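You operate a simulated robot arm through the tools that you are given. There is no shell and no other tool.

You run a simulated robot arm. Do the job below in one go: nothing can be reset, and whatever is moved stays where it is left.

## Task
Switch the blender off, dial to OFF, lid and jar on the bench. Set down upright: blender jar.
Where things are to end (x, y in the base frame): jar lid within 60 mm of [480, 330]; blender jar within 60 mm of [470, 210].
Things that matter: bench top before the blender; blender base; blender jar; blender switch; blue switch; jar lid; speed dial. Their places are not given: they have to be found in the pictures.

It is judged by the outcome, as a careful person would: the job done as asked, and still so three seconds after it is handed in. It fails if anything else is knocked over, pushed out of place, dropped, spilled or broken. Lids that push on must go on centred and level and be pressed home; caps that screw on are set level and turned clockwise until they are tight.

## Robot
A 7-joint arm with a two-finger gripper, fixed in place. Base frame: the origin is on the floor under the middle of its stand, x ahead of it, y to its left, z up; the work surface is at about z = 850. Readings come in mm, rad, newtons and seconds.
With the tool pointing down near the work surface it reaches from about 340 to 720 mm from the base axis. Its first joint turns from -1.152 to 1.152 rad. Payload 2.45 kg.
Tool frame: the origin (TCP) lies between the finger pads and is the grasp point; the fingertips stand 26 mm ahead of it; z points along the fingers, y is the line along which they close. The gripper opens to 96 mm; its body begins 69 mm behind the TCP.
Orientation is that of the tool frame in the base frame, as a unit quaternion [w, x, y, z]. With the fingers straight down and closing along the base's y, the tool's x points along the base's -x, its y along +y and its z along -z.

## Interface
- The arm moves only by the tool apply_moves. Its argument "moves" is a list of rows, each an object (a shift or turn left out is 0, a gripper value left out holds the last) with "fingers": the gripper command, from -1 (shut) to 1 (fully open), values between in proportion; "dp": the shift along the base's x, y, z in units of 30 mm (1.0 is 30 mm), a list of three; "rotation": the turn, a rotation vector about the base's x, y, z in units of 4 degrees (1.0 is 4 degrees), a list of three. In form: [{"fingers": fingers, "dp": [x, y, z], "rotation": [wx, wy, wz]}, ...]. A call has 1 to 20 rows; each row shifts and turns the commanded pose from where the row before left it. A call with a number of a shift or a turn outside -1 to 1 is refused whole. Rows are played at 5 a second. More than 50 mm and 0.15 rad between two rows, or a gripper value outside its range, and nothing of the call is played. Where a pose cannot be reached the arm comes as near as it can. A force on the tool above 60 N (or 10 N above the force at the start of the call, whichever is more), or a blocked arm, ends the call early, and 0.2 s more pass. Each finger travels about 50 mm/s and halts on what it meets, pressing with about 27 N; the grip force reading is that of the motor and also rises with nothing between the fingers. The clock runs only during rows and for 0.2 s after the last one: add rows that do not move to give the fingers time. The reply holds the time, the measured pose of the TCP, the force on the tool along the base axes, the opening and the grip force, in the units named above and with some noise, with the torque about the TCP (base axes, N m) and any sound that the robot's microphone picked up, and new pictures: "pictures" is both (left out), scene, wrist or none.
- Cameras (640 x 400 px; columns grow to the right, rows downward): "scene" is fixed at [149.1, -378.5, 1440.1]; the picture's right is [0.86, -0.52, 0.00], its down [-0.26, -0.42, -0.87] and it looks along [0.45, 0.74, -0.49] (base axes); focal length 341 px, centre (320, 200). "wrist" rides on the gripper at [82, 3, -98] in the tool frame; the picture's right is [-0.04, 1.00, 0.00], its down [-0.73, -0.03, -0.68] and it looks along [-0.68, -0.03, 0.73] (tool axes); focal length 256 px, centre (320, 200).
- probe_pixels(camera, pixels): for up to 12 pixels [column, row] of the newest picture of that camera ("zoom" is the newest enlarged one), the place [x, y, z] in the base frame of the surface seen there, good to about 2 mm, but the place of the scene camera against the robot may be out by one fixed shift of up to 18 mm in any direction. It takes no simulated time.
- enlarge(camera, box): a new picture of the part [left, top, right, bottom] of that camera's present view, enlarged. It takes no simulated time.
- sign_off(): hands the job in; it is judged then, once.

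Unless the task says otherwise, let go and move clear before handing in.

The tools are called after ">>>" as name(argument=value, ...) on one line, values as JSON. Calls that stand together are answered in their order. apply_moves: Moves the arm, as the interface text tells. Its arguments: {"type":"object","properties":{"moves":{"type":"array"},"pictures":{"type":"string","enum":["both","scene","wrist","none"]}},"required":["moves"]} The other tools are called the same way: probe_pixels (camera, pixels) gives the place of the surface under pixels of a picture; enlarge (camera, box) takes an enlarged picture of a part of a camera's view; sign_off () hands the job in.

At the start:

```text
t: 0.0
ee_pos: [394.3, 112.3, 1220.6]
tcp_rot: [-0.001, 0.001, 1.0, 0.0]
wrist_force: [0.3, 0.3, -0.2]
wrist_torque: [0.01, -0.01, 0.03]
width: 95.9
grasp_force: 0.0
```

scene: 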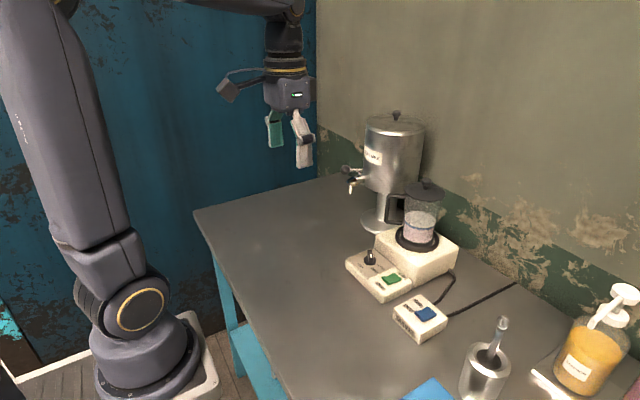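
wrist: 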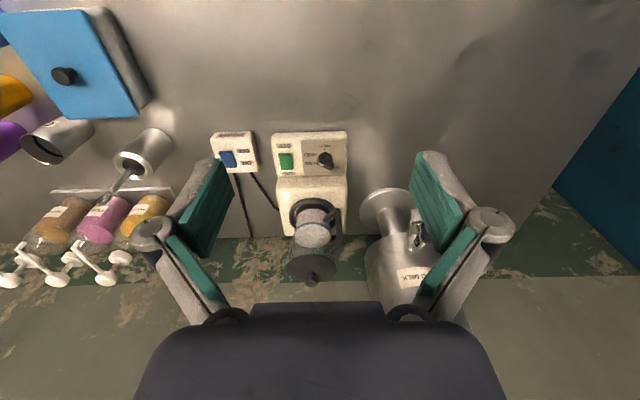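

The scene shows the blender around (415,235), with a control panel with a dial at (370,257), a green switch at (391,280), and a separate box with a blue switch at (424,314). I'll enlarge these to read the labels.

>>> enlarge(camera="scene", box=[330, 160, 490, 350])

>>> enlarge(camera="wrist", box=[200, 120, 380, 290])

>>> probe_pixels(camera="wrist", pixels=[[287, 161], [227, 159], [325, 160], [312, 279], [312, 228], [310, 140], [275, 134], [347, 134], [347, 175], [310, 100]])

>>> probe_pixels(camera="scene", pixels=[[391, 280], [424, 314], [370, 257], [426, 183], [420, 225], [418, 240], [396, 210], [360, 290], [345, 265], [455, 245], [380, 225], [300, 220]])

```text
2.11 times, centred on (410, 255) of scene
```

zoom: 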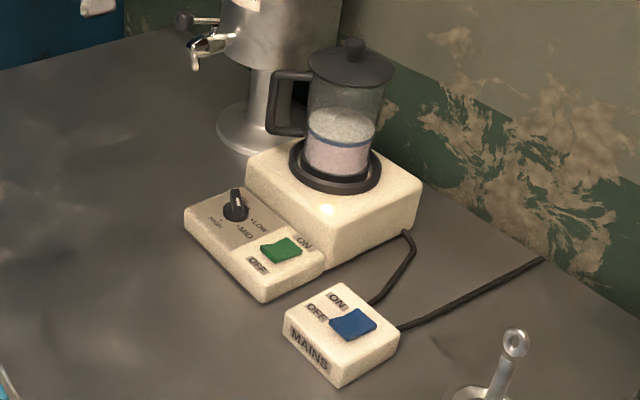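

```text
2.35 times, centred on (290, 205) of wrist
```

zoom: 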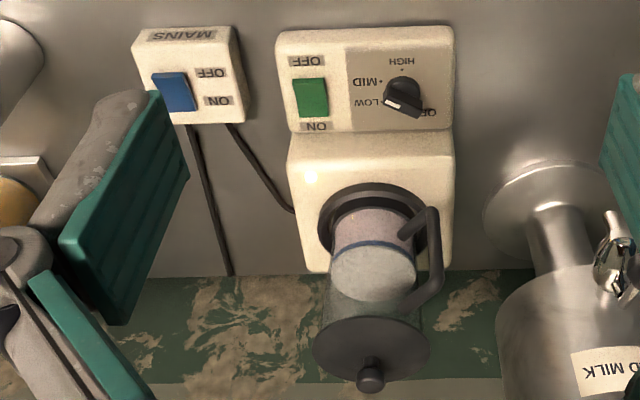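

```text
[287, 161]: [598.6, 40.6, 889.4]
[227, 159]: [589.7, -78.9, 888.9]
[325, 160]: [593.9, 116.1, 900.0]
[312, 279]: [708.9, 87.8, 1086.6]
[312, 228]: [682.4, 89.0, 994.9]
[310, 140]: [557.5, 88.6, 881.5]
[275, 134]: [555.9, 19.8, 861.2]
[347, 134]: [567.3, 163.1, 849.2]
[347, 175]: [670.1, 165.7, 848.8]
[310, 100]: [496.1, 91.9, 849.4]
```

```text
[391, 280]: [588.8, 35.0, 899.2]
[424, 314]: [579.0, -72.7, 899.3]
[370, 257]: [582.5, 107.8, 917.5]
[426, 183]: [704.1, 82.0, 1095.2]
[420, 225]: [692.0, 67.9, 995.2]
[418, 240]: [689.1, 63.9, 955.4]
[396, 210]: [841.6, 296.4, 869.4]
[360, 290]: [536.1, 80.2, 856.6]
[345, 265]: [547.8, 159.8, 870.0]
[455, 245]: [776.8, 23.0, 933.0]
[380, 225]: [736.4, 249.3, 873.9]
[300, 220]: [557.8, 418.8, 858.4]
```

The panel labels are readable but the dial pointer and rocker state aren't clear. I'll lower the wrist camera toward the panel to see the green rocker at (287,161) and dial at (325,160) better.

>>> apply_moves(moves=[{"fingers": 1, "dp": [0.22, -0.19, -0.96]}, {"dp": [0.22, -0.19, -0.96]}, {"dp": [0.22, -0.19, -0.96]}, {"dp": [0.22, -0.19, -0.96]}, {"dp": [0.22, -0.19, -0.96]}, {"dp": [0.22, -0.19, -0.96]}, {"dp": [0, 0, 0]}])

```text
t: 1.6
ee_pos: [433.1, 80.4, 1041.8]
tcp_rot: [-0.001, -0.001, 1.0, 0.0]
wrist_force: [-0.2, -0.3, -0.1]
wrist_torque: [0.04, 0.03, 0.01]
width: 95.9
grasp_force: 0.0
```

scene: 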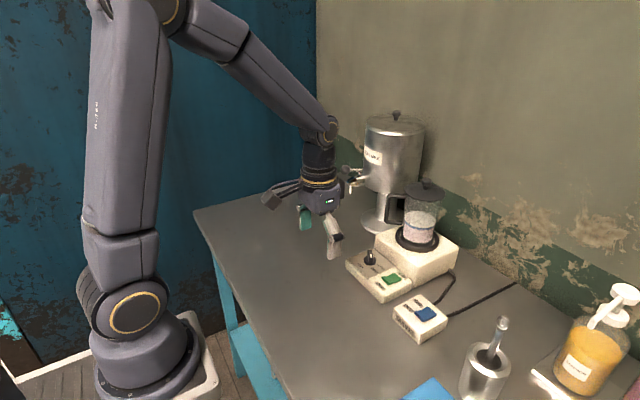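
wrist: 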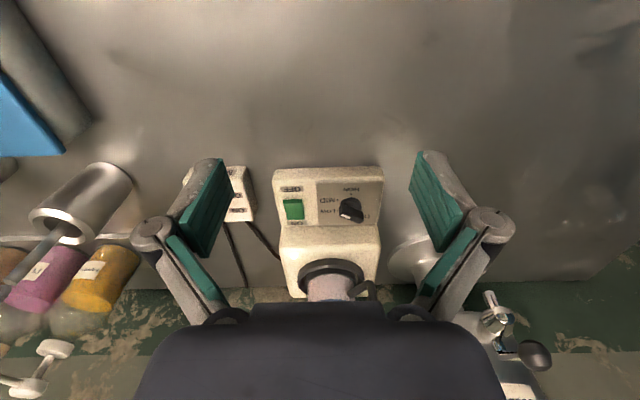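

>>> enlarge(camera="wrist", box=[265, 155, 395, 240])

>>> enlarge(camera="scene", box=[340, 230, 460, 320])

>>> probe_pixels(camera="wrist", pixels=[[294, 201], [294, 215], [294, 208], [350, 208], [275, 172], [382, 172], [380, 220], [279, 222], [345, 217], [355, 195]])

```text
4.71 times, centred on (330, 198) of wrist
```

zoom: 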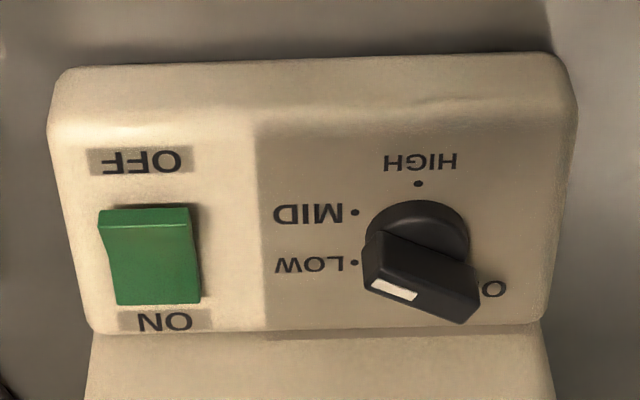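

```text
4.44 times, centred on (400, 275) of scene
```

zoom: 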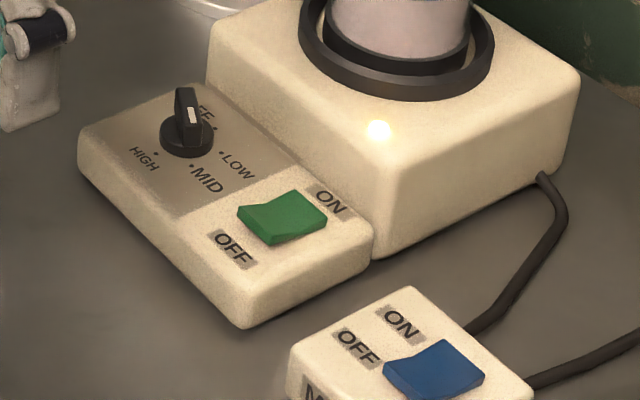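

```text
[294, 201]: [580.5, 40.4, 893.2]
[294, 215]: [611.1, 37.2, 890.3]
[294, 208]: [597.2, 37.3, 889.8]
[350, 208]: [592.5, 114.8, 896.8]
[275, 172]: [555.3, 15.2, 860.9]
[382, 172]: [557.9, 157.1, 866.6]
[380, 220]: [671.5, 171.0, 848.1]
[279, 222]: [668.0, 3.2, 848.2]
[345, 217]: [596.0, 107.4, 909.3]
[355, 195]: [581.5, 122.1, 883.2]
```

The rocker looks to have its ON end pressed/raised asymmetrically, and the knob's white mark points between LOW and OFF. I'll probe the dots and rocker ends on an enlarged wrist view to pin down geometry.

>>> enlarge(camera="wrist", box=[265, 155, 395, 240])

>>> probe_pixels(camera="zoom", pixels=[[418, 184], [355, 212], [355, 262], [493, 290], [385, 265], [460, 295], [392, 290], [150, 215], [150, 250], [150, 296], [150, 180], [418, 215]])

>>> probe_pixels(camera="zoom", pixels=[[105, 215], [190, 215], [120, 300], [198, 300], [150, 230], [150, 270], [380, 240], [470, 265], [480, 300], [450, 265], [400, 250], [300, 300]])

```text
4.71 times, centred on (330, 198) of wrist
```

zoom: 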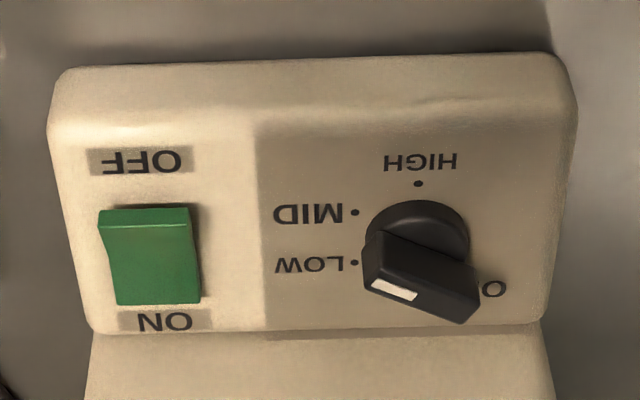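

```text
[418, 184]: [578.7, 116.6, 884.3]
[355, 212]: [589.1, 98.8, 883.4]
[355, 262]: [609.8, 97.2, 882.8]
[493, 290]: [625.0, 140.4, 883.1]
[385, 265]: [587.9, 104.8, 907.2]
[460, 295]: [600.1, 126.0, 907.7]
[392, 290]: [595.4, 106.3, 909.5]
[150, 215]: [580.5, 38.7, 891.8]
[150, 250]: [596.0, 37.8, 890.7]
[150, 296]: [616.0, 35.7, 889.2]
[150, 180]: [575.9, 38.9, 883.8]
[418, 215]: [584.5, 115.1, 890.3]
```

```text
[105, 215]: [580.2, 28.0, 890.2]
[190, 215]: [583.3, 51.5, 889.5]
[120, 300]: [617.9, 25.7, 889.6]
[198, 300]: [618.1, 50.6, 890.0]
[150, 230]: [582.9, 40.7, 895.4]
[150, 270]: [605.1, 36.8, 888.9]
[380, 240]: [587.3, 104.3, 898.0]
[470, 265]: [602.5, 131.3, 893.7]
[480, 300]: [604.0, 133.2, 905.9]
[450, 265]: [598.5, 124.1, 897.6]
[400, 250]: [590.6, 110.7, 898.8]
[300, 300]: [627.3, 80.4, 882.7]
```

The knob's bar runs along about 60°/240° in the base frame with its white mark toward MID's dot. I'll probe the dots from the scene view to find the OFF dot behind the knob.

>>> enlarge(camera="scene", box=[345, 238, 415, 283])

```text
8.89 times, centred on (380, 260) of scene
```

zoom: 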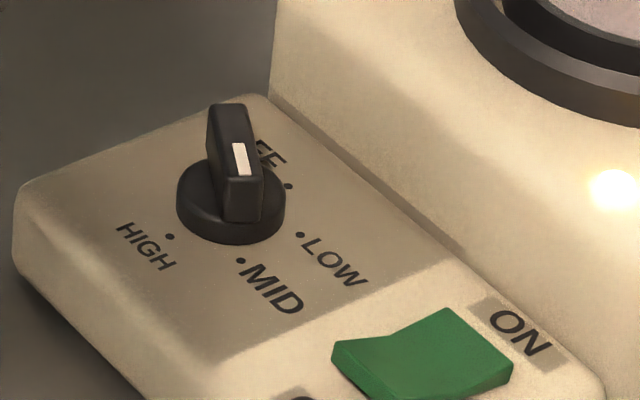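

>>> probe_pixels(camera="zoom", pixels=[[170, 236], [240, 260], [301, 234], [288, 186], [242, 160], [225, 107], [238, 105], [245, 215], [335, 355], [430, 330], [400, 345], [230, 230]])

>>> probe_pixels(camera="zoom", pixels=[[212, 104], [240, 104], [258, 165], [228, 172], [185, 195], [282, 195], [230, 243], [445, 312], [510, 370], [340, 345], [385, 398], [275, 158]])

```text
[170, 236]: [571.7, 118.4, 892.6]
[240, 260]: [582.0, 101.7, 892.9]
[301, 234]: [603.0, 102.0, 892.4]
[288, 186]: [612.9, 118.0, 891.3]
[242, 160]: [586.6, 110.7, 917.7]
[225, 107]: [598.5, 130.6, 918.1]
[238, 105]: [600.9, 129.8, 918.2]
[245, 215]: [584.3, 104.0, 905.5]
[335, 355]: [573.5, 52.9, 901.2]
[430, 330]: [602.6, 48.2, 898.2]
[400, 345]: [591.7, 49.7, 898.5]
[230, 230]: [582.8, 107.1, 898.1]
```

```text
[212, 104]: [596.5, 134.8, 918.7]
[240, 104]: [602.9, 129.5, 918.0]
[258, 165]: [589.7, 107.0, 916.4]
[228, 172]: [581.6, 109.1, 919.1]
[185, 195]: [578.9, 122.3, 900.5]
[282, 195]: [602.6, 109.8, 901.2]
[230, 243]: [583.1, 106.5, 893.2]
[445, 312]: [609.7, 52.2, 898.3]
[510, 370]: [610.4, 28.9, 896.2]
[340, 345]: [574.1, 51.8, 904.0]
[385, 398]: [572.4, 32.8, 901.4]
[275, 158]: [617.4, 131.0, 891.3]
```

Dots are at HIGH 180°, MID 240°, LOW 300°, OFF 0° about the knob, and the bar points at MID; the rocker's OFF end stands up (z≈895), so it is ON. I'll check the finger shape and the blender body/jar geometry before descending.

>>> enlarge(camera="scene", box=[255, 165, 385, 265])

>>> enlarge(camera="scene", box=[370, 165, 470, 265])

>>> probe_pixels(camera="wrist", pixels=[[330, 228], [330, 235], [285, 235], [375, 235], [330, 250], [285, 228], [375, 228], [240, 180], [240, 215], [195, 215], [330, 270], [360, 295]])

```text
4.00 times, centred on (320, 215) of scene
```

zoom: 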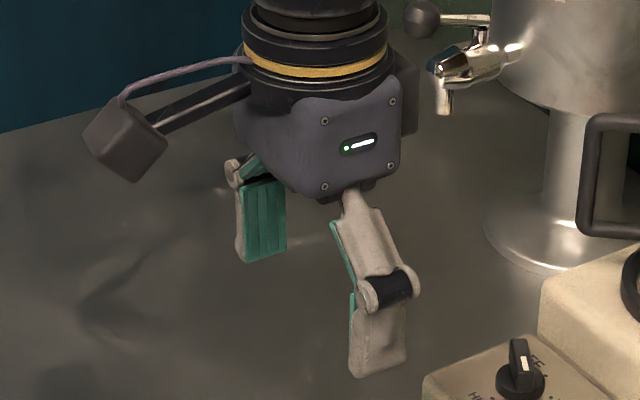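

```text
4.00 times, centred on (420, 215) of scene
```

zoom: 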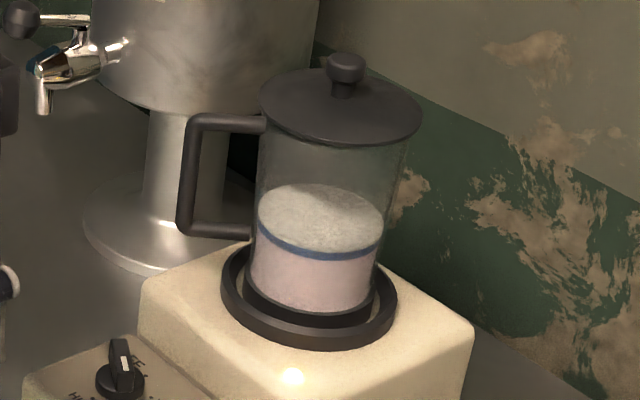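

```text
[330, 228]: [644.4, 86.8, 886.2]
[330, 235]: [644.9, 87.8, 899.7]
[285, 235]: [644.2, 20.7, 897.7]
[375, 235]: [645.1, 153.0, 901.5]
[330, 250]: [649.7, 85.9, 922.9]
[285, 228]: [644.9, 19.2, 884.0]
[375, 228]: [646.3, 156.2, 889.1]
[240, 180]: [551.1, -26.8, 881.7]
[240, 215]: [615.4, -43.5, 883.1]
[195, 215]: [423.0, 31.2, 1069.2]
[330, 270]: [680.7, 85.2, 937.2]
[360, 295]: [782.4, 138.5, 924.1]
```

The body's front face is at x≈645, leaving ~45 mm beyond the knob centre. Now probing the jar, lid and handle on this zoomed view.

>>> probe_pixels(camera="zoom", pixels=[[345, 62], [345, 88], [262, 100], [420, 120], [330, 140], [318, 290], [252, 270], [375, 290], [190, 125], [190, 225], [235, 125], [240, 225]])

>>> probe_pixels(camera="zoom", pixels=[[260, 240], [320, 250], [382, 245], [320, 170], [265, 160], [400, 160], [225, 290], [310, 345], [395, 300], [320, 215], [185, 175], [195, 175]])

```text
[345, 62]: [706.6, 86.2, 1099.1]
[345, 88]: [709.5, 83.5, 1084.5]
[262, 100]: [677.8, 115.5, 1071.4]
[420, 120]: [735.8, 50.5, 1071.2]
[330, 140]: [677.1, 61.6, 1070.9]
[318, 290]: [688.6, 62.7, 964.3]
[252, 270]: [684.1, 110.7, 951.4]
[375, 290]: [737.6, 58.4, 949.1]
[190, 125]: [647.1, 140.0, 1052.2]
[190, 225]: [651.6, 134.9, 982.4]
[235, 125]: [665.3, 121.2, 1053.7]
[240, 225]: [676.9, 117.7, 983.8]
```

```text
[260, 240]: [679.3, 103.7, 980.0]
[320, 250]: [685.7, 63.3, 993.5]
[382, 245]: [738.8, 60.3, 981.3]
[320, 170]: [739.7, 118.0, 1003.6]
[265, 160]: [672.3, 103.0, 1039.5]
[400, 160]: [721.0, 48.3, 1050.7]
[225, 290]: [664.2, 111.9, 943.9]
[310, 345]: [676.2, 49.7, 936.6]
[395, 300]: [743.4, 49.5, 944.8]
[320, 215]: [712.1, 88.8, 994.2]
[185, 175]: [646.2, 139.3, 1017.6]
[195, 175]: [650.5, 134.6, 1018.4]
```

The jar handle comes close to where the palm would sweep over the knob, so I'll do the green rocker first (OFF end at about x=582, y=38), then lid and jar, and turn the dial last with free space. I'll shut the fingers and move above the rocker.

>>> apply_moves(moves=[{"fingers": -1, "dp": [0.83, -0.23, -0.4]}, {"dp": [0.83, -0.23, -0.5]}, {"dp": [0.83, -0.23, -0.55]}, {"dp": [0.83, -0.23, -0.6]}, {"dp": [0.83, -0.23, -0.6]}, {"dp": [0.82, -0.23, -0.6]}, {}, {}])

```text
t: 3.4
ee_pos: [581.7, 37.1, 950.5]
tcp_rot: [0.0, 0.0, 1.0, 0.0]
wrist_force: [0.6, 0.6, 0.2]
wrist_torque: [-0.01, -0.01, -0.01]
width: 0.0
grasp_force: 26.7
```

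scene: 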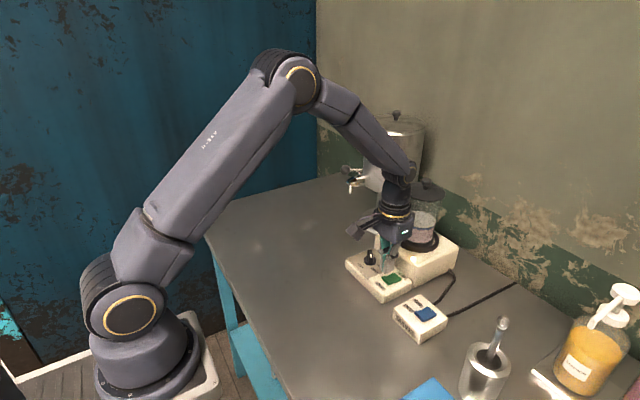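
wrist: 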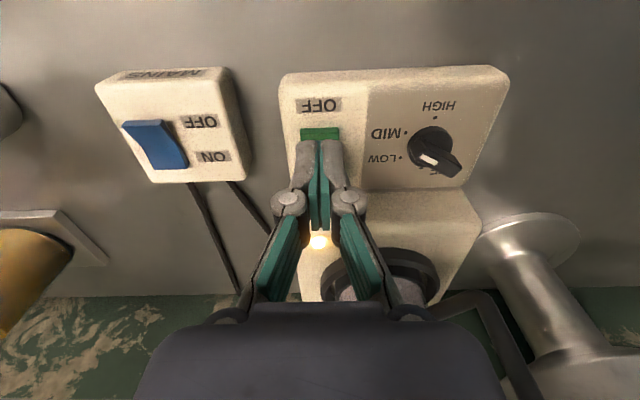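

Fingers are shut and lined up over the rocker (OFF end visible at (320,133)). I'll probe rocker and panel points from this closer view before pressing.

>>> probe_pixels(camera="wrist", pixels=[[320, 130], [303, 131], [338, 131], [320, 138], [318, 105], [435, 117], [405, 134], [402, 157], [430, 150], [310, 165], [330, 165], [320, 200]])

>>> enlarge(camera="wrist", box=[270, 60, 520, 200])

```text
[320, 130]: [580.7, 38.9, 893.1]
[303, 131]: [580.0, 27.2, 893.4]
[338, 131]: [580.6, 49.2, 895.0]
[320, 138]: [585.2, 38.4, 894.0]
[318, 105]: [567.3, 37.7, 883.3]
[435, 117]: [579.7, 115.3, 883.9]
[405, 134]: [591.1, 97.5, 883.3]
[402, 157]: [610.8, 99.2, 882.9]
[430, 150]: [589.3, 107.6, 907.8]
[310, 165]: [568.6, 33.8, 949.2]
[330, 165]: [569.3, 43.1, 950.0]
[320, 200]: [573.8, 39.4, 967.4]
```

```text
2.56 times, centred on (395, 130) of wrist
```

zoom: 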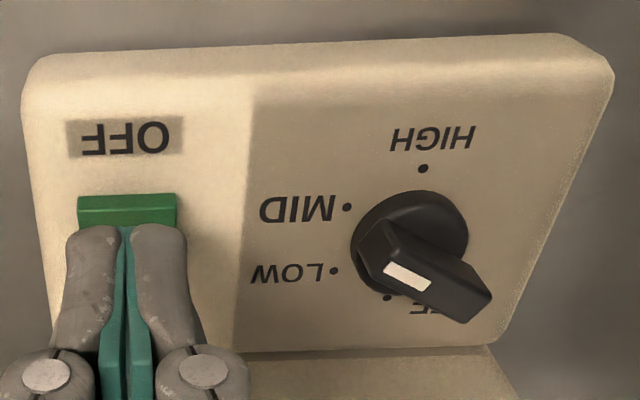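

Rocker OFF edge is at x≈580, z≈894, and tips span ±12 mm in x. I'll shift to x≈576 so that only the OFF end gets pressed, then descend slowly and watch the force.

>>> apply_moves(moves=[{"fingers": -1, "dp": [-0.19, 0.04, -0.4]}, {"dp": [0, 0, -0.45]}, {"dp": [0, 0, -0.08]}, {"dp": [0, 0, -0.06]}, {"dp": [0, 0, -0.06]}, {"dp": [0, 0, -0.06]}, {"dp": [0, 0, -0.06]}, {}], pictures="wrist")

```text
t: 5.2
ee_pos: [576.5, 39.1, 917.1]
tcp_rot: [0.002, 0.0, 1.0, 0.0]
wrist_force: [-16.0, -1.9, 47.5]
wrist_torque: [0.0, -0.18, -0.05]
width: 6.1
grasp_force: 28.0
```

wrist: 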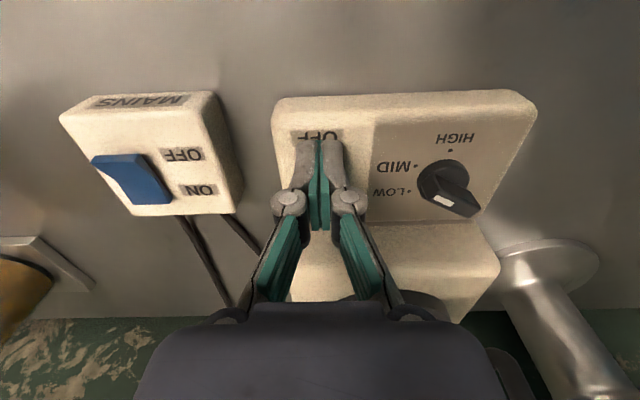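

Force rose to 47.5 N at TCP z≈917 with the fingers slightly spread. I'll back up and look at whether the rocker flipped.

>>> apply_moves(moves=[{"fingers": -1, "dp": [0, 0, 0.4]}, {"dp": [-0.5, 0, 0.8]}, {"dp": [-0.8, 0, 0.8]}, {"dp": [-0.8, 0, 0.3]}, {}])

>>> enlarge(camera="wrist", box=[240, 120, 460, 260])

>>> enlarge(camera="scene", box=[345, 245, 445, 315])

```text
t: 6.4
ee_pos: [513.3, 42.7, 982.5]
tcp_rot: [0.0, 0.0, 1.0, 0.0]
wrist_force: [0.5, -0.6, 0.4]
wrist_torque: [0.01, -0.01, 0.04]
width: 0.1
grasp_force: 28.5
```

scene: 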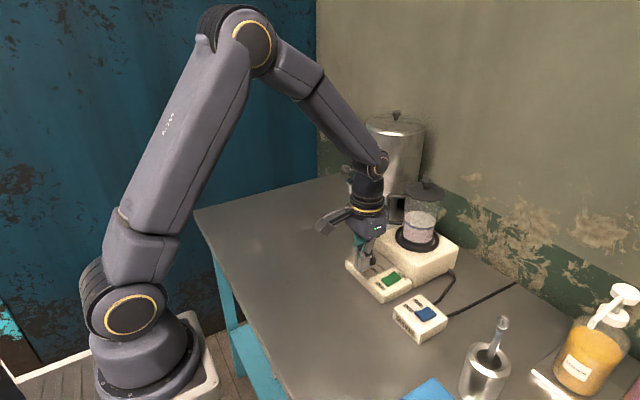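
wrist: 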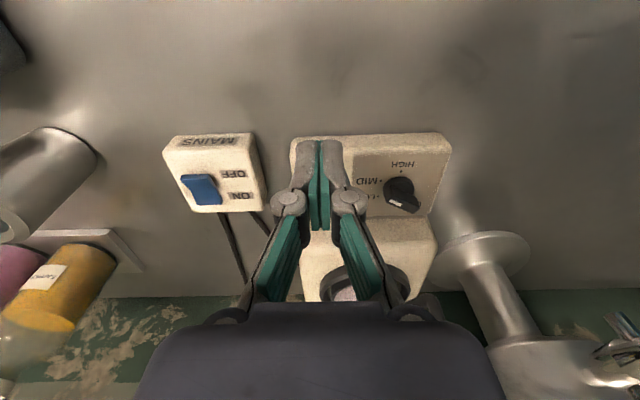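

```text
2.86 times, centred on (350, 190) of wrist
```

zoom: 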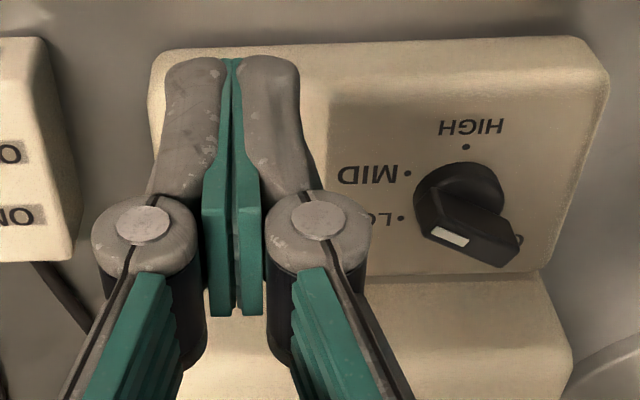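

```text
5.71 times, centred on (395, 280) of scene
```

zoom: 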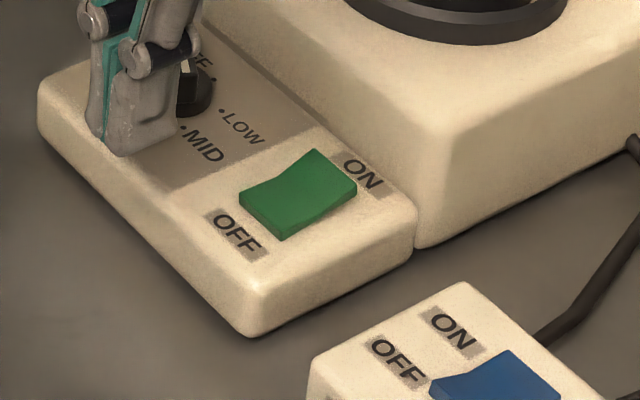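

The rocker now looks different — its ON end at (318,152) seems raised and the OFF end lower. I'll probe it to confirm, and check the blender didn't shift.

>>> probe_pixels(camera="zoom", pixels=[[245, 203], [280, 230], [290, 190], [315, 155], [350, 185], [330, 180], [270, 200], [222, 110], [183, 127], [250, 330], [415, 240], [460, 355]])

>>> probe_pixels(camera="wrist", pixels=[[400, 172], [381, 181], [378, 196], [398, 195]])

```text
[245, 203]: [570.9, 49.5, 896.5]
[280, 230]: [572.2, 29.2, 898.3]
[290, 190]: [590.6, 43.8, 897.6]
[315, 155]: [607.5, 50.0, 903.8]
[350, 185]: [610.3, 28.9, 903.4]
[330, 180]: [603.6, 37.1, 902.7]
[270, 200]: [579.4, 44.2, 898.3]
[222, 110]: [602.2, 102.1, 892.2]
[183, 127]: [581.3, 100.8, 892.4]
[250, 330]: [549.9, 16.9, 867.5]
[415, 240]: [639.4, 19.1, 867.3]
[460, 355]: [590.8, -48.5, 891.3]
```

```text
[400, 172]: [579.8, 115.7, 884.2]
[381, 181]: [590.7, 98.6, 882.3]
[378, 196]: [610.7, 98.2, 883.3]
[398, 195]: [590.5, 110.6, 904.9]
```

Confirmed: OFF end dropped (~897), ON end rose (~903.5), and the panel dots have not moved. Now I'll open the fingers and rise to look at the jar lid from above with the wrist camera.

>>> apply_moves(moves=[{"fingers": 1, "dp": [0, 0, 0.9]}, {"dp": [0, 0.2, 0.95]}, {"dp": [0.4, 0.2, 0.95]}, {"dp": [0.5, 0.3, 0.95]}, {"dp": [0.5, 0.3, 0.95]}, {"dp": [0.5, 0.3, 0.95]}, {"dp": [0.5, 0.2, 0.95]}, {"dp": [0.5, 0, 0.7]}, {}])

```text
t: 8.4
ee_pos: [600.9, 83.4, 1201.1]
tcp_rot: [0.0, 0.0, 1.0, 0.0]
wrist_force: [0.2, -0.4, 0.6]
wrist_torque: [0.02, -0.01, -0.02]
width: 96.1
grasp_force: 0.1
```

scene: 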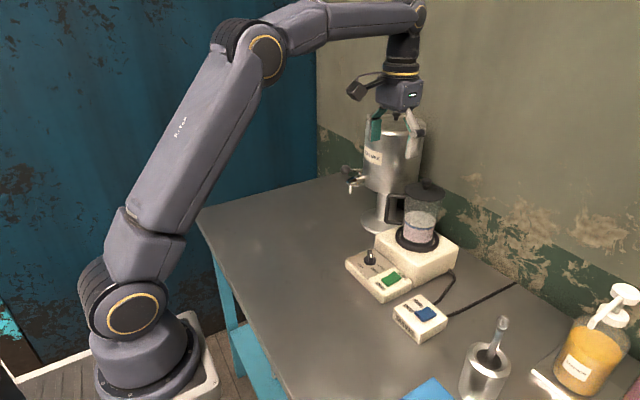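
wrist: 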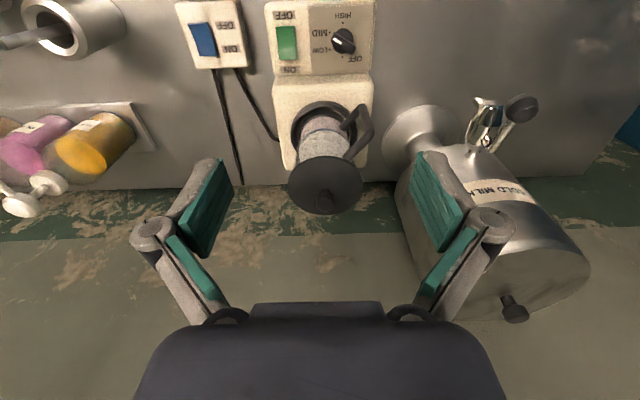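

>>> enlarge(camera="wrist", box=[260, 80, 400, 220])

>>> probe_pixels(camera="wrist", pixels=[[325, 200], [325, 192], [289, 183], [361, 183], [325, 160], [325, 213], [300, 200], [350, 200], [365, 115], [366, 130], [352, 155], [348, 122]])

>>> probe_pixels(camera="wrist", pixels=[[440, 150], [490, 110], [525, 105], [545, 240], [415, 200], [515, 310], [480, 145], [400, 180], [130, 120], [60, 185], [230, 40], [325, 205]])

```text
2.86 times, centred on (330, 150) of wrist
```

zoom: 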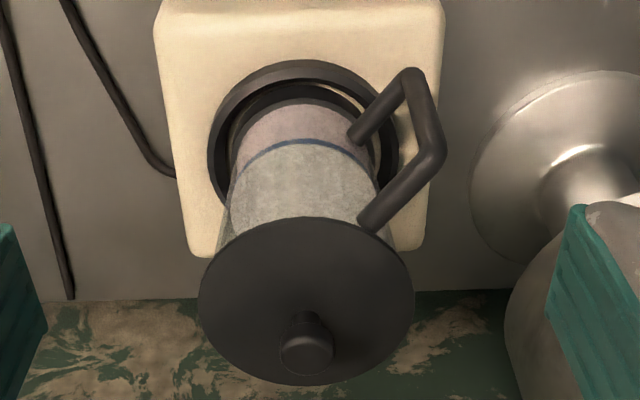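

```text
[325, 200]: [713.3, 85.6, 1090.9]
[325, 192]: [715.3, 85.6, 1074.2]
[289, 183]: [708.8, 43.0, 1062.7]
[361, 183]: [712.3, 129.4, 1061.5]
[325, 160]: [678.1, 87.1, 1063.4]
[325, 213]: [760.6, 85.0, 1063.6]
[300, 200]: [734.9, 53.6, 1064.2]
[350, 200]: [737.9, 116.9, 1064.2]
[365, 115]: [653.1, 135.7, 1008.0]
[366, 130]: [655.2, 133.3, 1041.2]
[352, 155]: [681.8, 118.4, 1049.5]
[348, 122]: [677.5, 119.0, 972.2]
```

```text
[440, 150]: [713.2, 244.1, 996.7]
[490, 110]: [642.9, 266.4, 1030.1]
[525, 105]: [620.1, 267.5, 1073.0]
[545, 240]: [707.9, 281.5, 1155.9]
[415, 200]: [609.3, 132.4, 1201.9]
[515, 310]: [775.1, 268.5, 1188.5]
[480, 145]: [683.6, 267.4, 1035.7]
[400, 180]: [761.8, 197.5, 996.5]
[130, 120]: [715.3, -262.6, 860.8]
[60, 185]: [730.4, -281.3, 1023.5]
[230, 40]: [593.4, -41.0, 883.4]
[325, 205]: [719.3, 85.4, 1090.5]
```

The lid is centred near (719, 86) with its rim at z≈1064 and knob top at z≈1092 (pixel (325,200)). I'll move to 40 mm above the knob and check that the arm actually reaches there.

>>> apply_moves(moves=[{"fingers": 0.2, "dp": [0.95, 0.03, -0.4]}, {"dp": [0.98, 0.02, -0.5]}, {"dp": [1.0, 0.02, -0.5]}, {"dp": [1.0, 0.02, -0.5]}, {"dp": [0, 0, -0.3]}, {}, {}])

```text
t: 10.0
ee_pos: [682.0, 80.2, 1136.2]
tcp_rot: [0.0, 0.001, 1.0, 0.0]
wrist_force: [0.3, -0.3, 1.0]
wrist_torque: [0.01, -0.01, 0.01]
width: 57.7
grasp_force: 0.1
out of reach, approached as far as the arm can: row 3, 4
```

scene: 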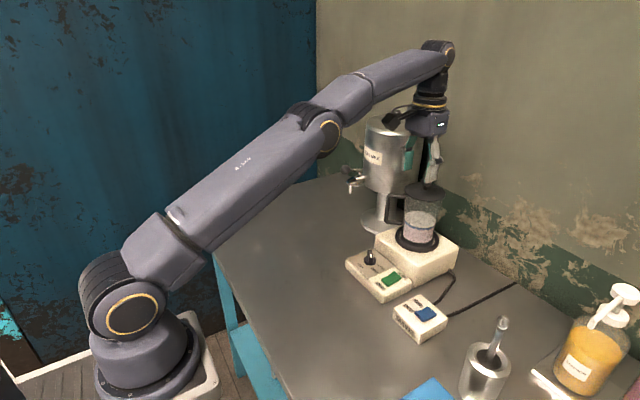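
wrist: 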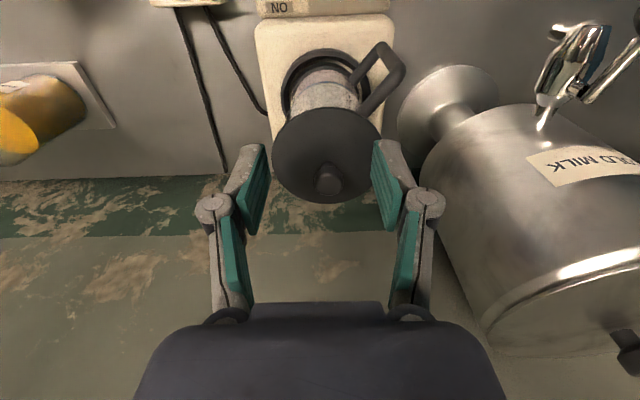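

The arm tops out at x≈682 here with the tool vertical, so I'll pitch the tool forward 20° about base y (fingers still closing along y) to gain reach toward the knob at (327,178) in the wrist view.

>>> apply_moves(moves=[{"fingers": 0.2, "rotation": [0, -1, 0]}, {"rotation": [0, -1, 0]}, {"rotation": [0, -1, 0]}, {"rotation": [0, -1, 0]}, {"rotation": [0, -1, 0]}, {}, {}])

```text
t: 11.6
ee_pos: [682.1, 79.7, 1137.0]
tcp_rot: [0.173, -0.001, 0.985, 0.001]
wrist_force: [0.0, -0.2, 0.6]
wrist_torque: [-0.01, 0.0, 0.01]
width: 57.2
grasp_force: 0.2
```

scene: 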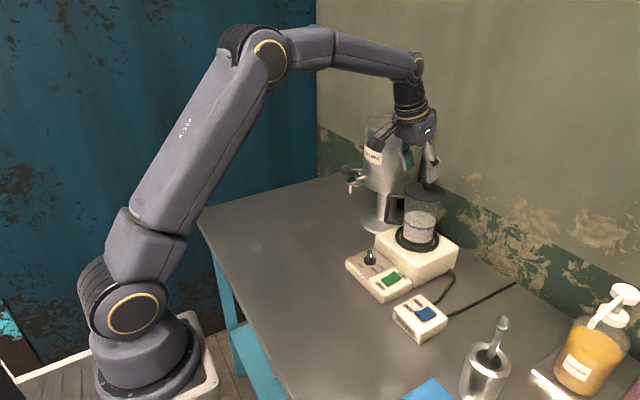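
wrist: 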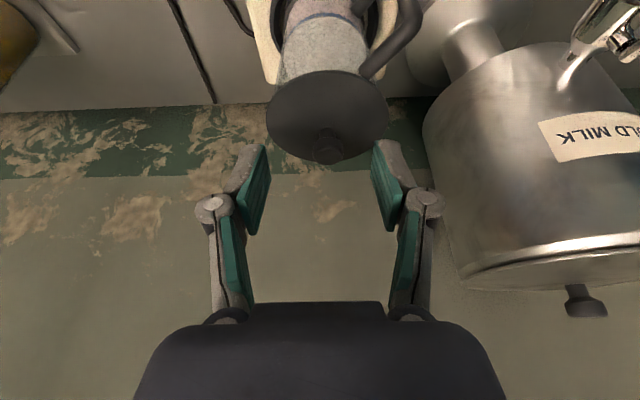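

Pitched 20° with plenty of slack in the elbow now. I'll probe the knob and lid from this view to refine the target.

>>> probe_pixels(camera="wrist", pixels=[[328, 148], [328, 153], [328, 158], [328, 135], [316, 148], [341, 148], [267, 120], [388, 120], [328, 72], [300, 145], [355, 145], [380, 72]])

>>> enlarge(camera="wrist", box=[260, 50, 400, 180])

```text
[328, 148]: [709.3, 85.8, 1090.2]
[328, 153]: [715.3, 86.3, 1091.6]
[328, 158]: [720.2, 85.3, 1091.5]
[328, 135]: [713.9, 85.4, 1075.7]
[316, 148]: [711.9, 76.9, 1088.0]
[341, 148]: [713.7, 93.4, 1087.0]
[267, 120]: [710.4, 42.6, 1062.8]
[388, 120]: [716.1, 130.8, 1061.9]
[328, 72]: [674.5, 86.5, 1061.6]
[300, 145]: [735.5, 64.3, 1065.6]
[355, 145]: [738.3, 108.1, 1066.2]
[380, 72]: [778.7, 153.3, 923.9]
```

```text
3.08 times, centred on (330, 115) of wrist
```

zoom: 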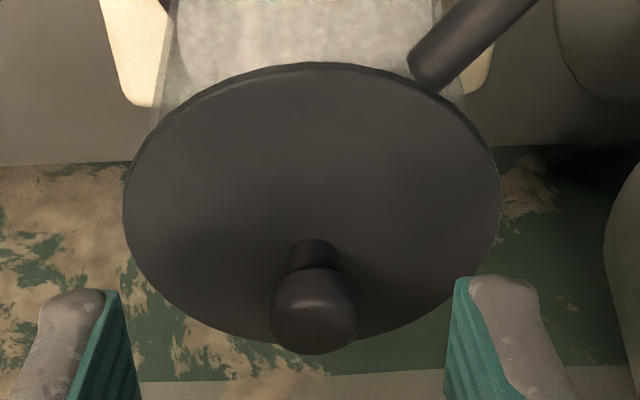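

Knob is ~(719, 86), wide part z 1076–1092. I'll move over it, descend so that the pads straddle it (TCP ≈ (713.5, 86, 1099)) and check before closing.

>>> apply_moves(moves=[{"fingers": 0.2, "dp": [0.5, 0.1, 0]}, {"dp": [0.55, 0.11, 0]}, {"dp": [0, 0, -0.42]}, {"dp": [0, 0, -0.42]}, {"dp": [0, 0, -0.42]}, {}, {}])

>>> enlarge(camera="scene", box=[370, 110, 480, 250])

```text
t: 13.2
ee_pos: [713.7, 88.0, 1099.6]
tcp_rot: [0.173, 0.0, 0.985, 0.0]
wrist_force: [1.1, -0.9, 0.7]
wrist_torque: [-0.03, 0.0, -0.01]
width: 57.6
grasp_force: 0.0
```

scene: 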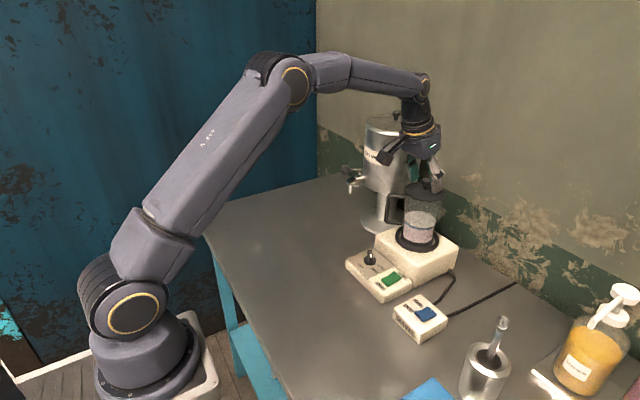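
wrist: 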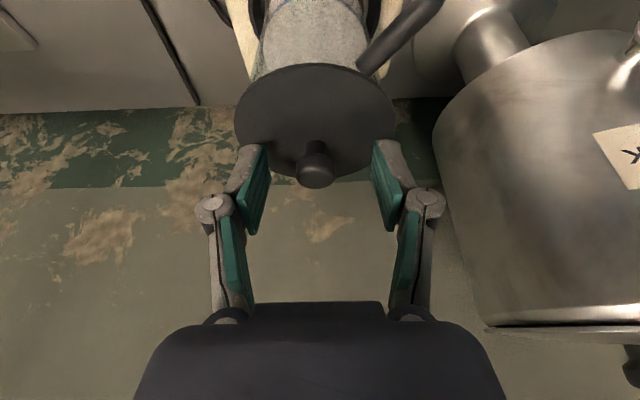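

```text
2.86 times, centred on (425, 180) of scene
```

zoom: 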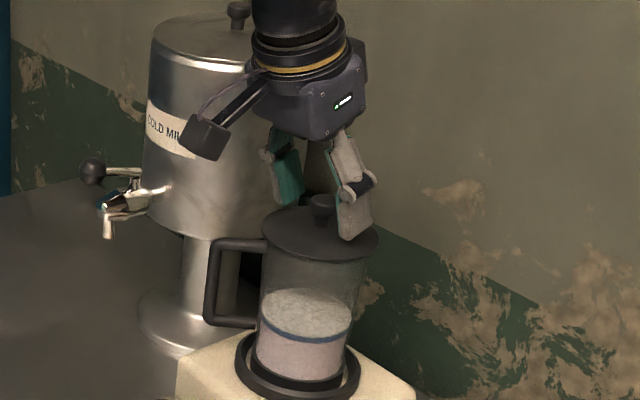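

The knob (317,170) sits between the pads (268 and 372), about 1–2 mm off-centre in y. I'll nudge −1.5 mm and close.

>>> apply_moves(moves=[{"fingers": 0.0, "dp": [0, -0.05, 0]}, {"fingers": -0.3}, {"fingers": -1}, {}, {}, {}], pictures="wrist")

```text
t: 14.6
ee_pos: [713.1, 84.9, 1098.0]
tcp_rot: [0.174, 0.0, 0.985, 0.001]
wrist_force: [0.2, -0.6, 0.3]
wrist_torque: [-0.06, 0.0, -0.01]
width: 20.2
grasp_force: 27.8
```

wrist: 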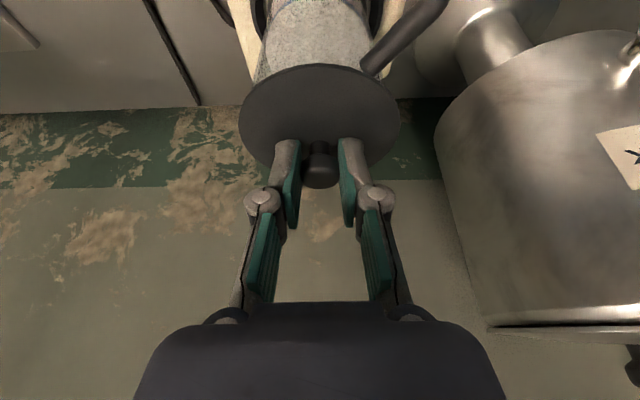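

The pads hold at 20.2 mm with 27.8 N, so the knob is gripped. I'll lift straight up slowly and watch for the lid leaving the jar.

>>> apply_moves(moves=[{"fingers": -1, "dp": [0, 0, 0.1]}, {"dp": [0, 0, 0.15]}, {"dp": [0, 0, 0.2]}, {"dp": [0, 0, 0.3]}, {"dp": [0, 0, 0.4]}, {}])

>>> enlarge(camera="scene", box=[370, 110, 480, 250])

```text
t: 16.0
ee_pos: [712.4, 86.1, 1133.3]
tcp_rot: [0.174, 0.0, 0.985, 0.0]
wrist_force: [1.1, -0.1, -0.4]
wrist_torque: [0.03, 0.03, 0.02]
width: 20.3
grasp_force: 27.3
```

scene: 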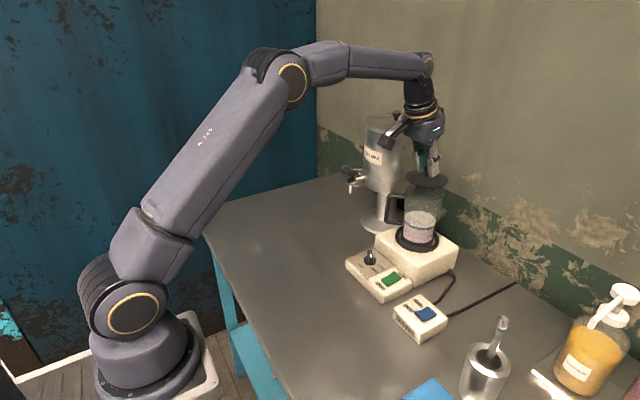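
wrist: 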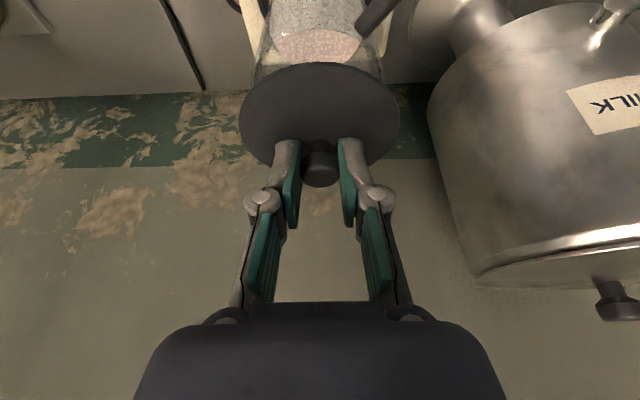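

```text
2.86 times, centred on (425, 180) of scene
```

zoom: 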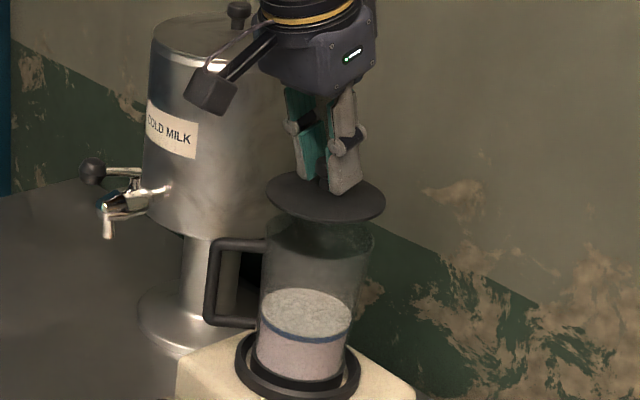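

The lid is off and level in the grip. I'll carry it back in −x first (clear of the urn's tap), then over to y≈330, staying high.

>>> apply_moves(moves=[{"fingers": -1, "dp": [0, 0, 0.6]}, {"dp": [-0.7, 0, 0.2]}, {"dp": [-1, 0, 0]}, {"dp": [-1, 0, 0]}, {"dp": [-1, 0.1, 0]}, {"dp": [-1, 0.7, 0]}, {"dp": [-1, 0.8, 0]}, {"dp": [-1, 0.8, 0]}, {"dp": [-0.9, 0.9, -0.3]}, {"dp": [-0.33, 1, -0.5]}, {"dp": [0, 1, -0.7]}, {"dp": [0, 1, -0.7]}, {"dp": [0, 1, -0.7]}, {"dp": [0, 0.83, -0.7]}, {}])

```text
t: 19.2
ee_pos: [475.1, 329.7, 1049.0]
tcp_rot: [0.173, 0.0, 0.985, 0.0]
wrist_force: [-0.1, 0.2, -1.1]
wrist_torque: [0.02, 0.01, 0.01]
width: 20.1
grasp_force: 27.1
```

scene: 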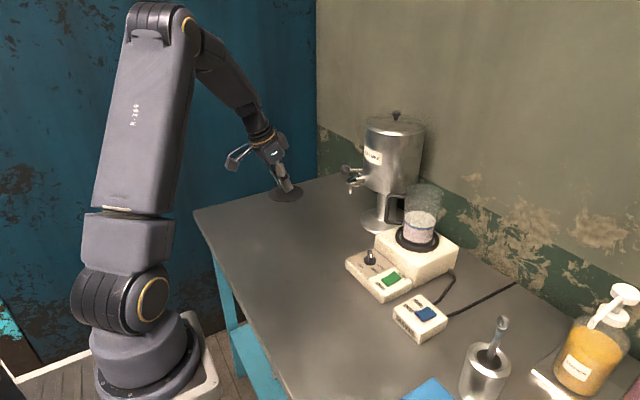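
wrist: 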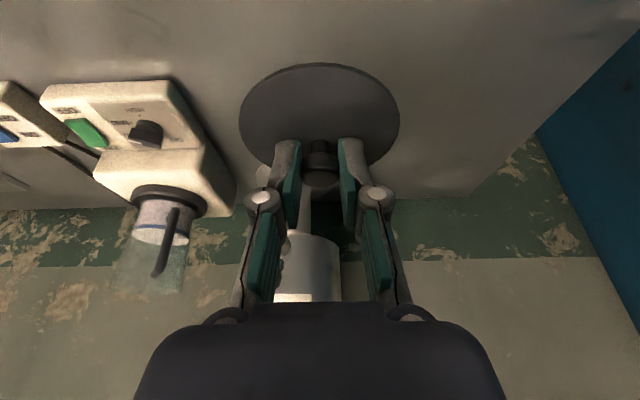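

The lid hangs over the bench near (480,330). I'll check levelness, then lower toward the bench with the last part in small steps.

>>> probe_pixels(camera="wrist", pixels=[[320, 70], [245, 110], [395, 110], [280, 145], [360, 145], [320, 40], [450, 120]])

>>> enlarge(camera="scene", box=[240, 130, 330, 210])

>>> apply_moves(moves=[{"fingers": -1, "dp": [0, 0, -0.9]}, {"dp": [0, 0, -0.9]}, {"dp": [0, 0, -0.9]}, {"dp": [0, 0, -0.9]}, {"dp": [0, 0, -0.8]}, {}])

```text
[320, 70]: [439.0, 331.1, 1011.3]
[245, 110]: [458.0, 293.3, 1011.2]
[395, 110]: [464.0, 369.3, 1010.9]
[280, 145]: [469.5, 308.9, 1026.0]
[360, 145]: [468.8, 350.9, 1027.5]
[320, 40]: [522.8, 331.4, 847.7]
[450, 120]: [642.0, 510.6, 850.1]
```

```text
5.00 times, centred on (285, 170) of scene
```

zoom: 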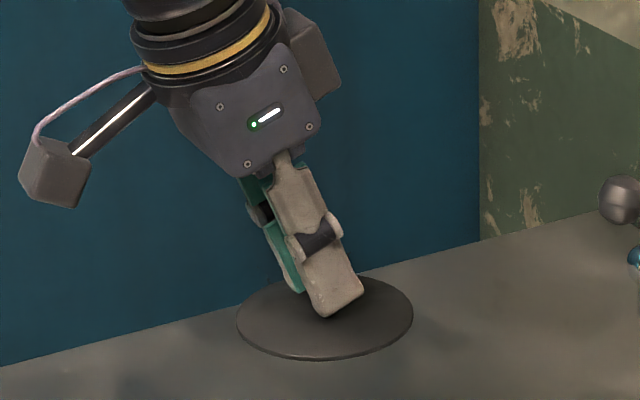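

```text
t: 20.6
ee_pos: [477.7, 329.0, 916.6]
tcp_rot: [0.174, 0.0, 0.985, 0.0]
wrist_force: [0.3, 0.8, -0.2]
wrist_torque: [0.0, 0.01, 0.01]
width: 20.3
grasp_force: 27.1
```

scene: 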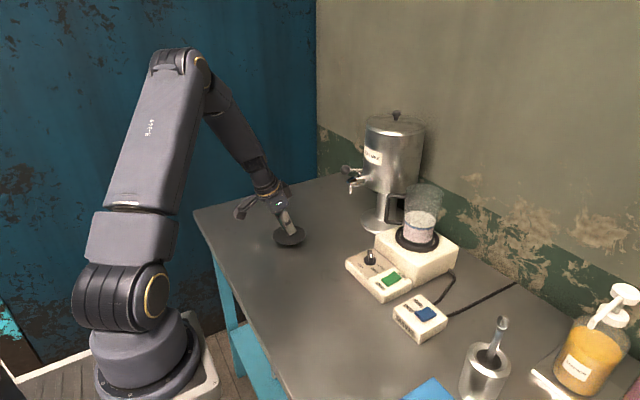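
wrist: 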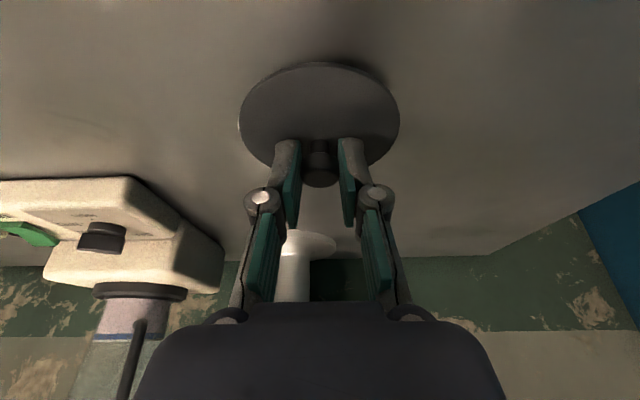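

The lid is level (rim z≈1011 all round at TCP 1049). Now lowering in small steps until the force shows contact with the bench.

>>> apply_moves(moves=[{"fingers": -1, "dp": [0, 0, -0.4]}, {"dp": [0, 0, -0.2]}, {"dp": [0, 0, -0.08]}, {"dp": [0, 0, -0.08]}, {"dp": [0, 0, -0.06]}, {}], pictures="wrist")

```text
t: 22.0
ee_pos: [478.9, 329.5, 895.3]
tcp_rot: [0.177, 0.001, 0.984, 0.002]
wrist_force: [-1.8, -6.0, 43.4]
wrist_torque: [-0.14, -0.39, 0.01]
width: 20.6
grasp_force: 27.1
```

wrist: 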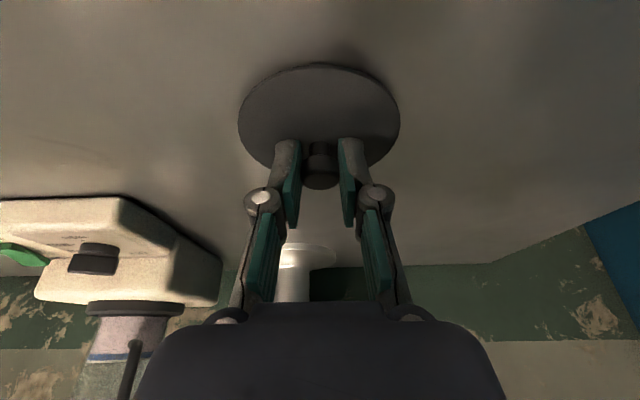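

Contact is clear (43 N up). I'll ease back ~3 mm to unload, then open the fingers and retreat upward along the tool's tilt.

>>> apply_moves(moves=[{"fingers": -1, "dp": [0, 0, 0.09]}, {}], pictures="none")

```text
t: 22.6
ee_pos: [477.4, 329.7, 896.6]
tcp_rot: [0.174, 0.001, 0.985, 0.002]
wrist_force: [14.3, 3.7, 17.7]
wrist_torque: [0.11, -0.7, 0.03]
width: 20.0
grasp_force: 27.0
```

>>> apply_moves(moves=[{"fingers": -0.4, "dp": [0, 0, 0]}, {"fingers": 0.0}, {"fingers": 0.2}, {}, {}])

```text
t: 23.8
ee_pos: [475.3, 329.4, 894.2]
tcp_rot: [0.173, 0.0, 0.985, 0.0]
wrist_force: [-0.1, 0.2, 0.1]
wrist_torque: [-0.01, -0.06, 0.0]
width: 57.7
grasp_force: 0.1
```

scene: 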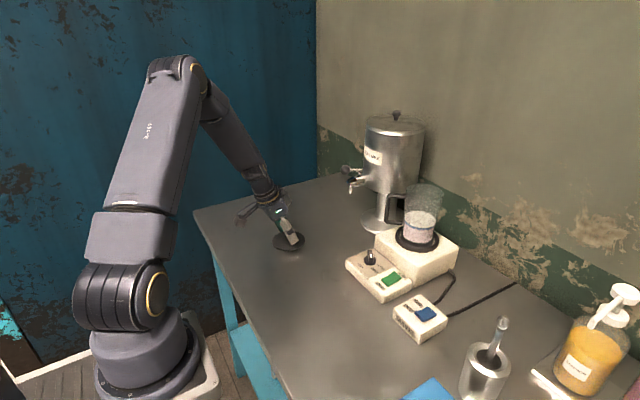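
wrist: 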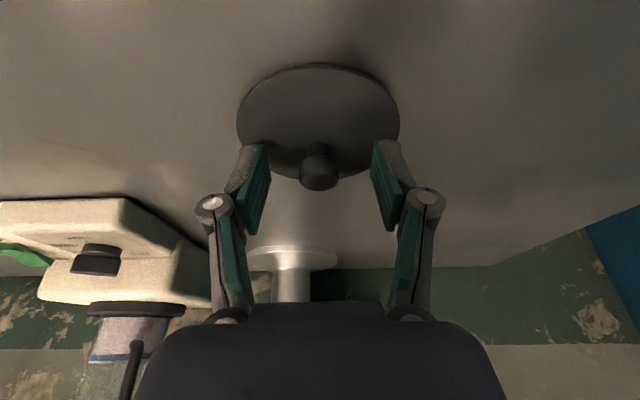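

Lid is standing free on the bench with the knob at (319,165) and no contact force. I'll rise clear, return to the jar at reduced pitch (12°) with fingers fully open, and take a look at the jar's rim.

>>> apply_moves(moves=[{"fingers": 0.2, "dp": [0, 0, 0.8]}, {"dp": [0, 0, 0.95]}, {"dp": [0, 0, 0.95]}, {"fingers": 1, "dp": [0, -1, 0.9], "rotation": [0, 1, 0]}, {"dp": [0, -1, 0.9], "rotation": [0, 1, 0]}, {"dp": [0.7, -1, 0.9]}, {"dp": [0.7, -1, 0.9]}, {"dp": [0.7, -1, 0.9]}, {"dp": [0.7, -1, 0.9]}, {"dp": [0.7, -1, 0.9]}, {"dp": [0.7, -1, 0.8]}, {"dp": [0.2, -0.1, 0]}, {}])

```text
t: 26.6
ee_pos: [608.6, 85.3, 1189.0]
tcp_rot: [0.104, -0.001, 0.995, -0.001]
wrist_force: [0.1, 0.3, -0.4]
wrist_torque: [0.02, -0.03, 0.03]
width: 96.3
grasp_force: 0.0
```

scene: 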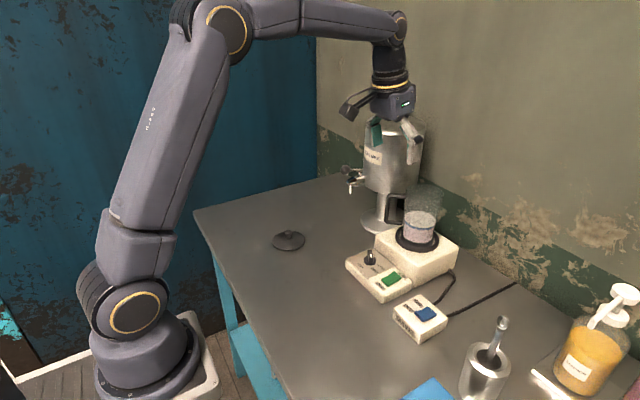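
wrist: 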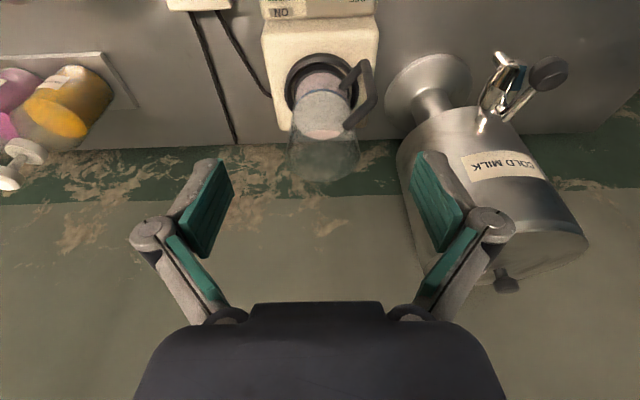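

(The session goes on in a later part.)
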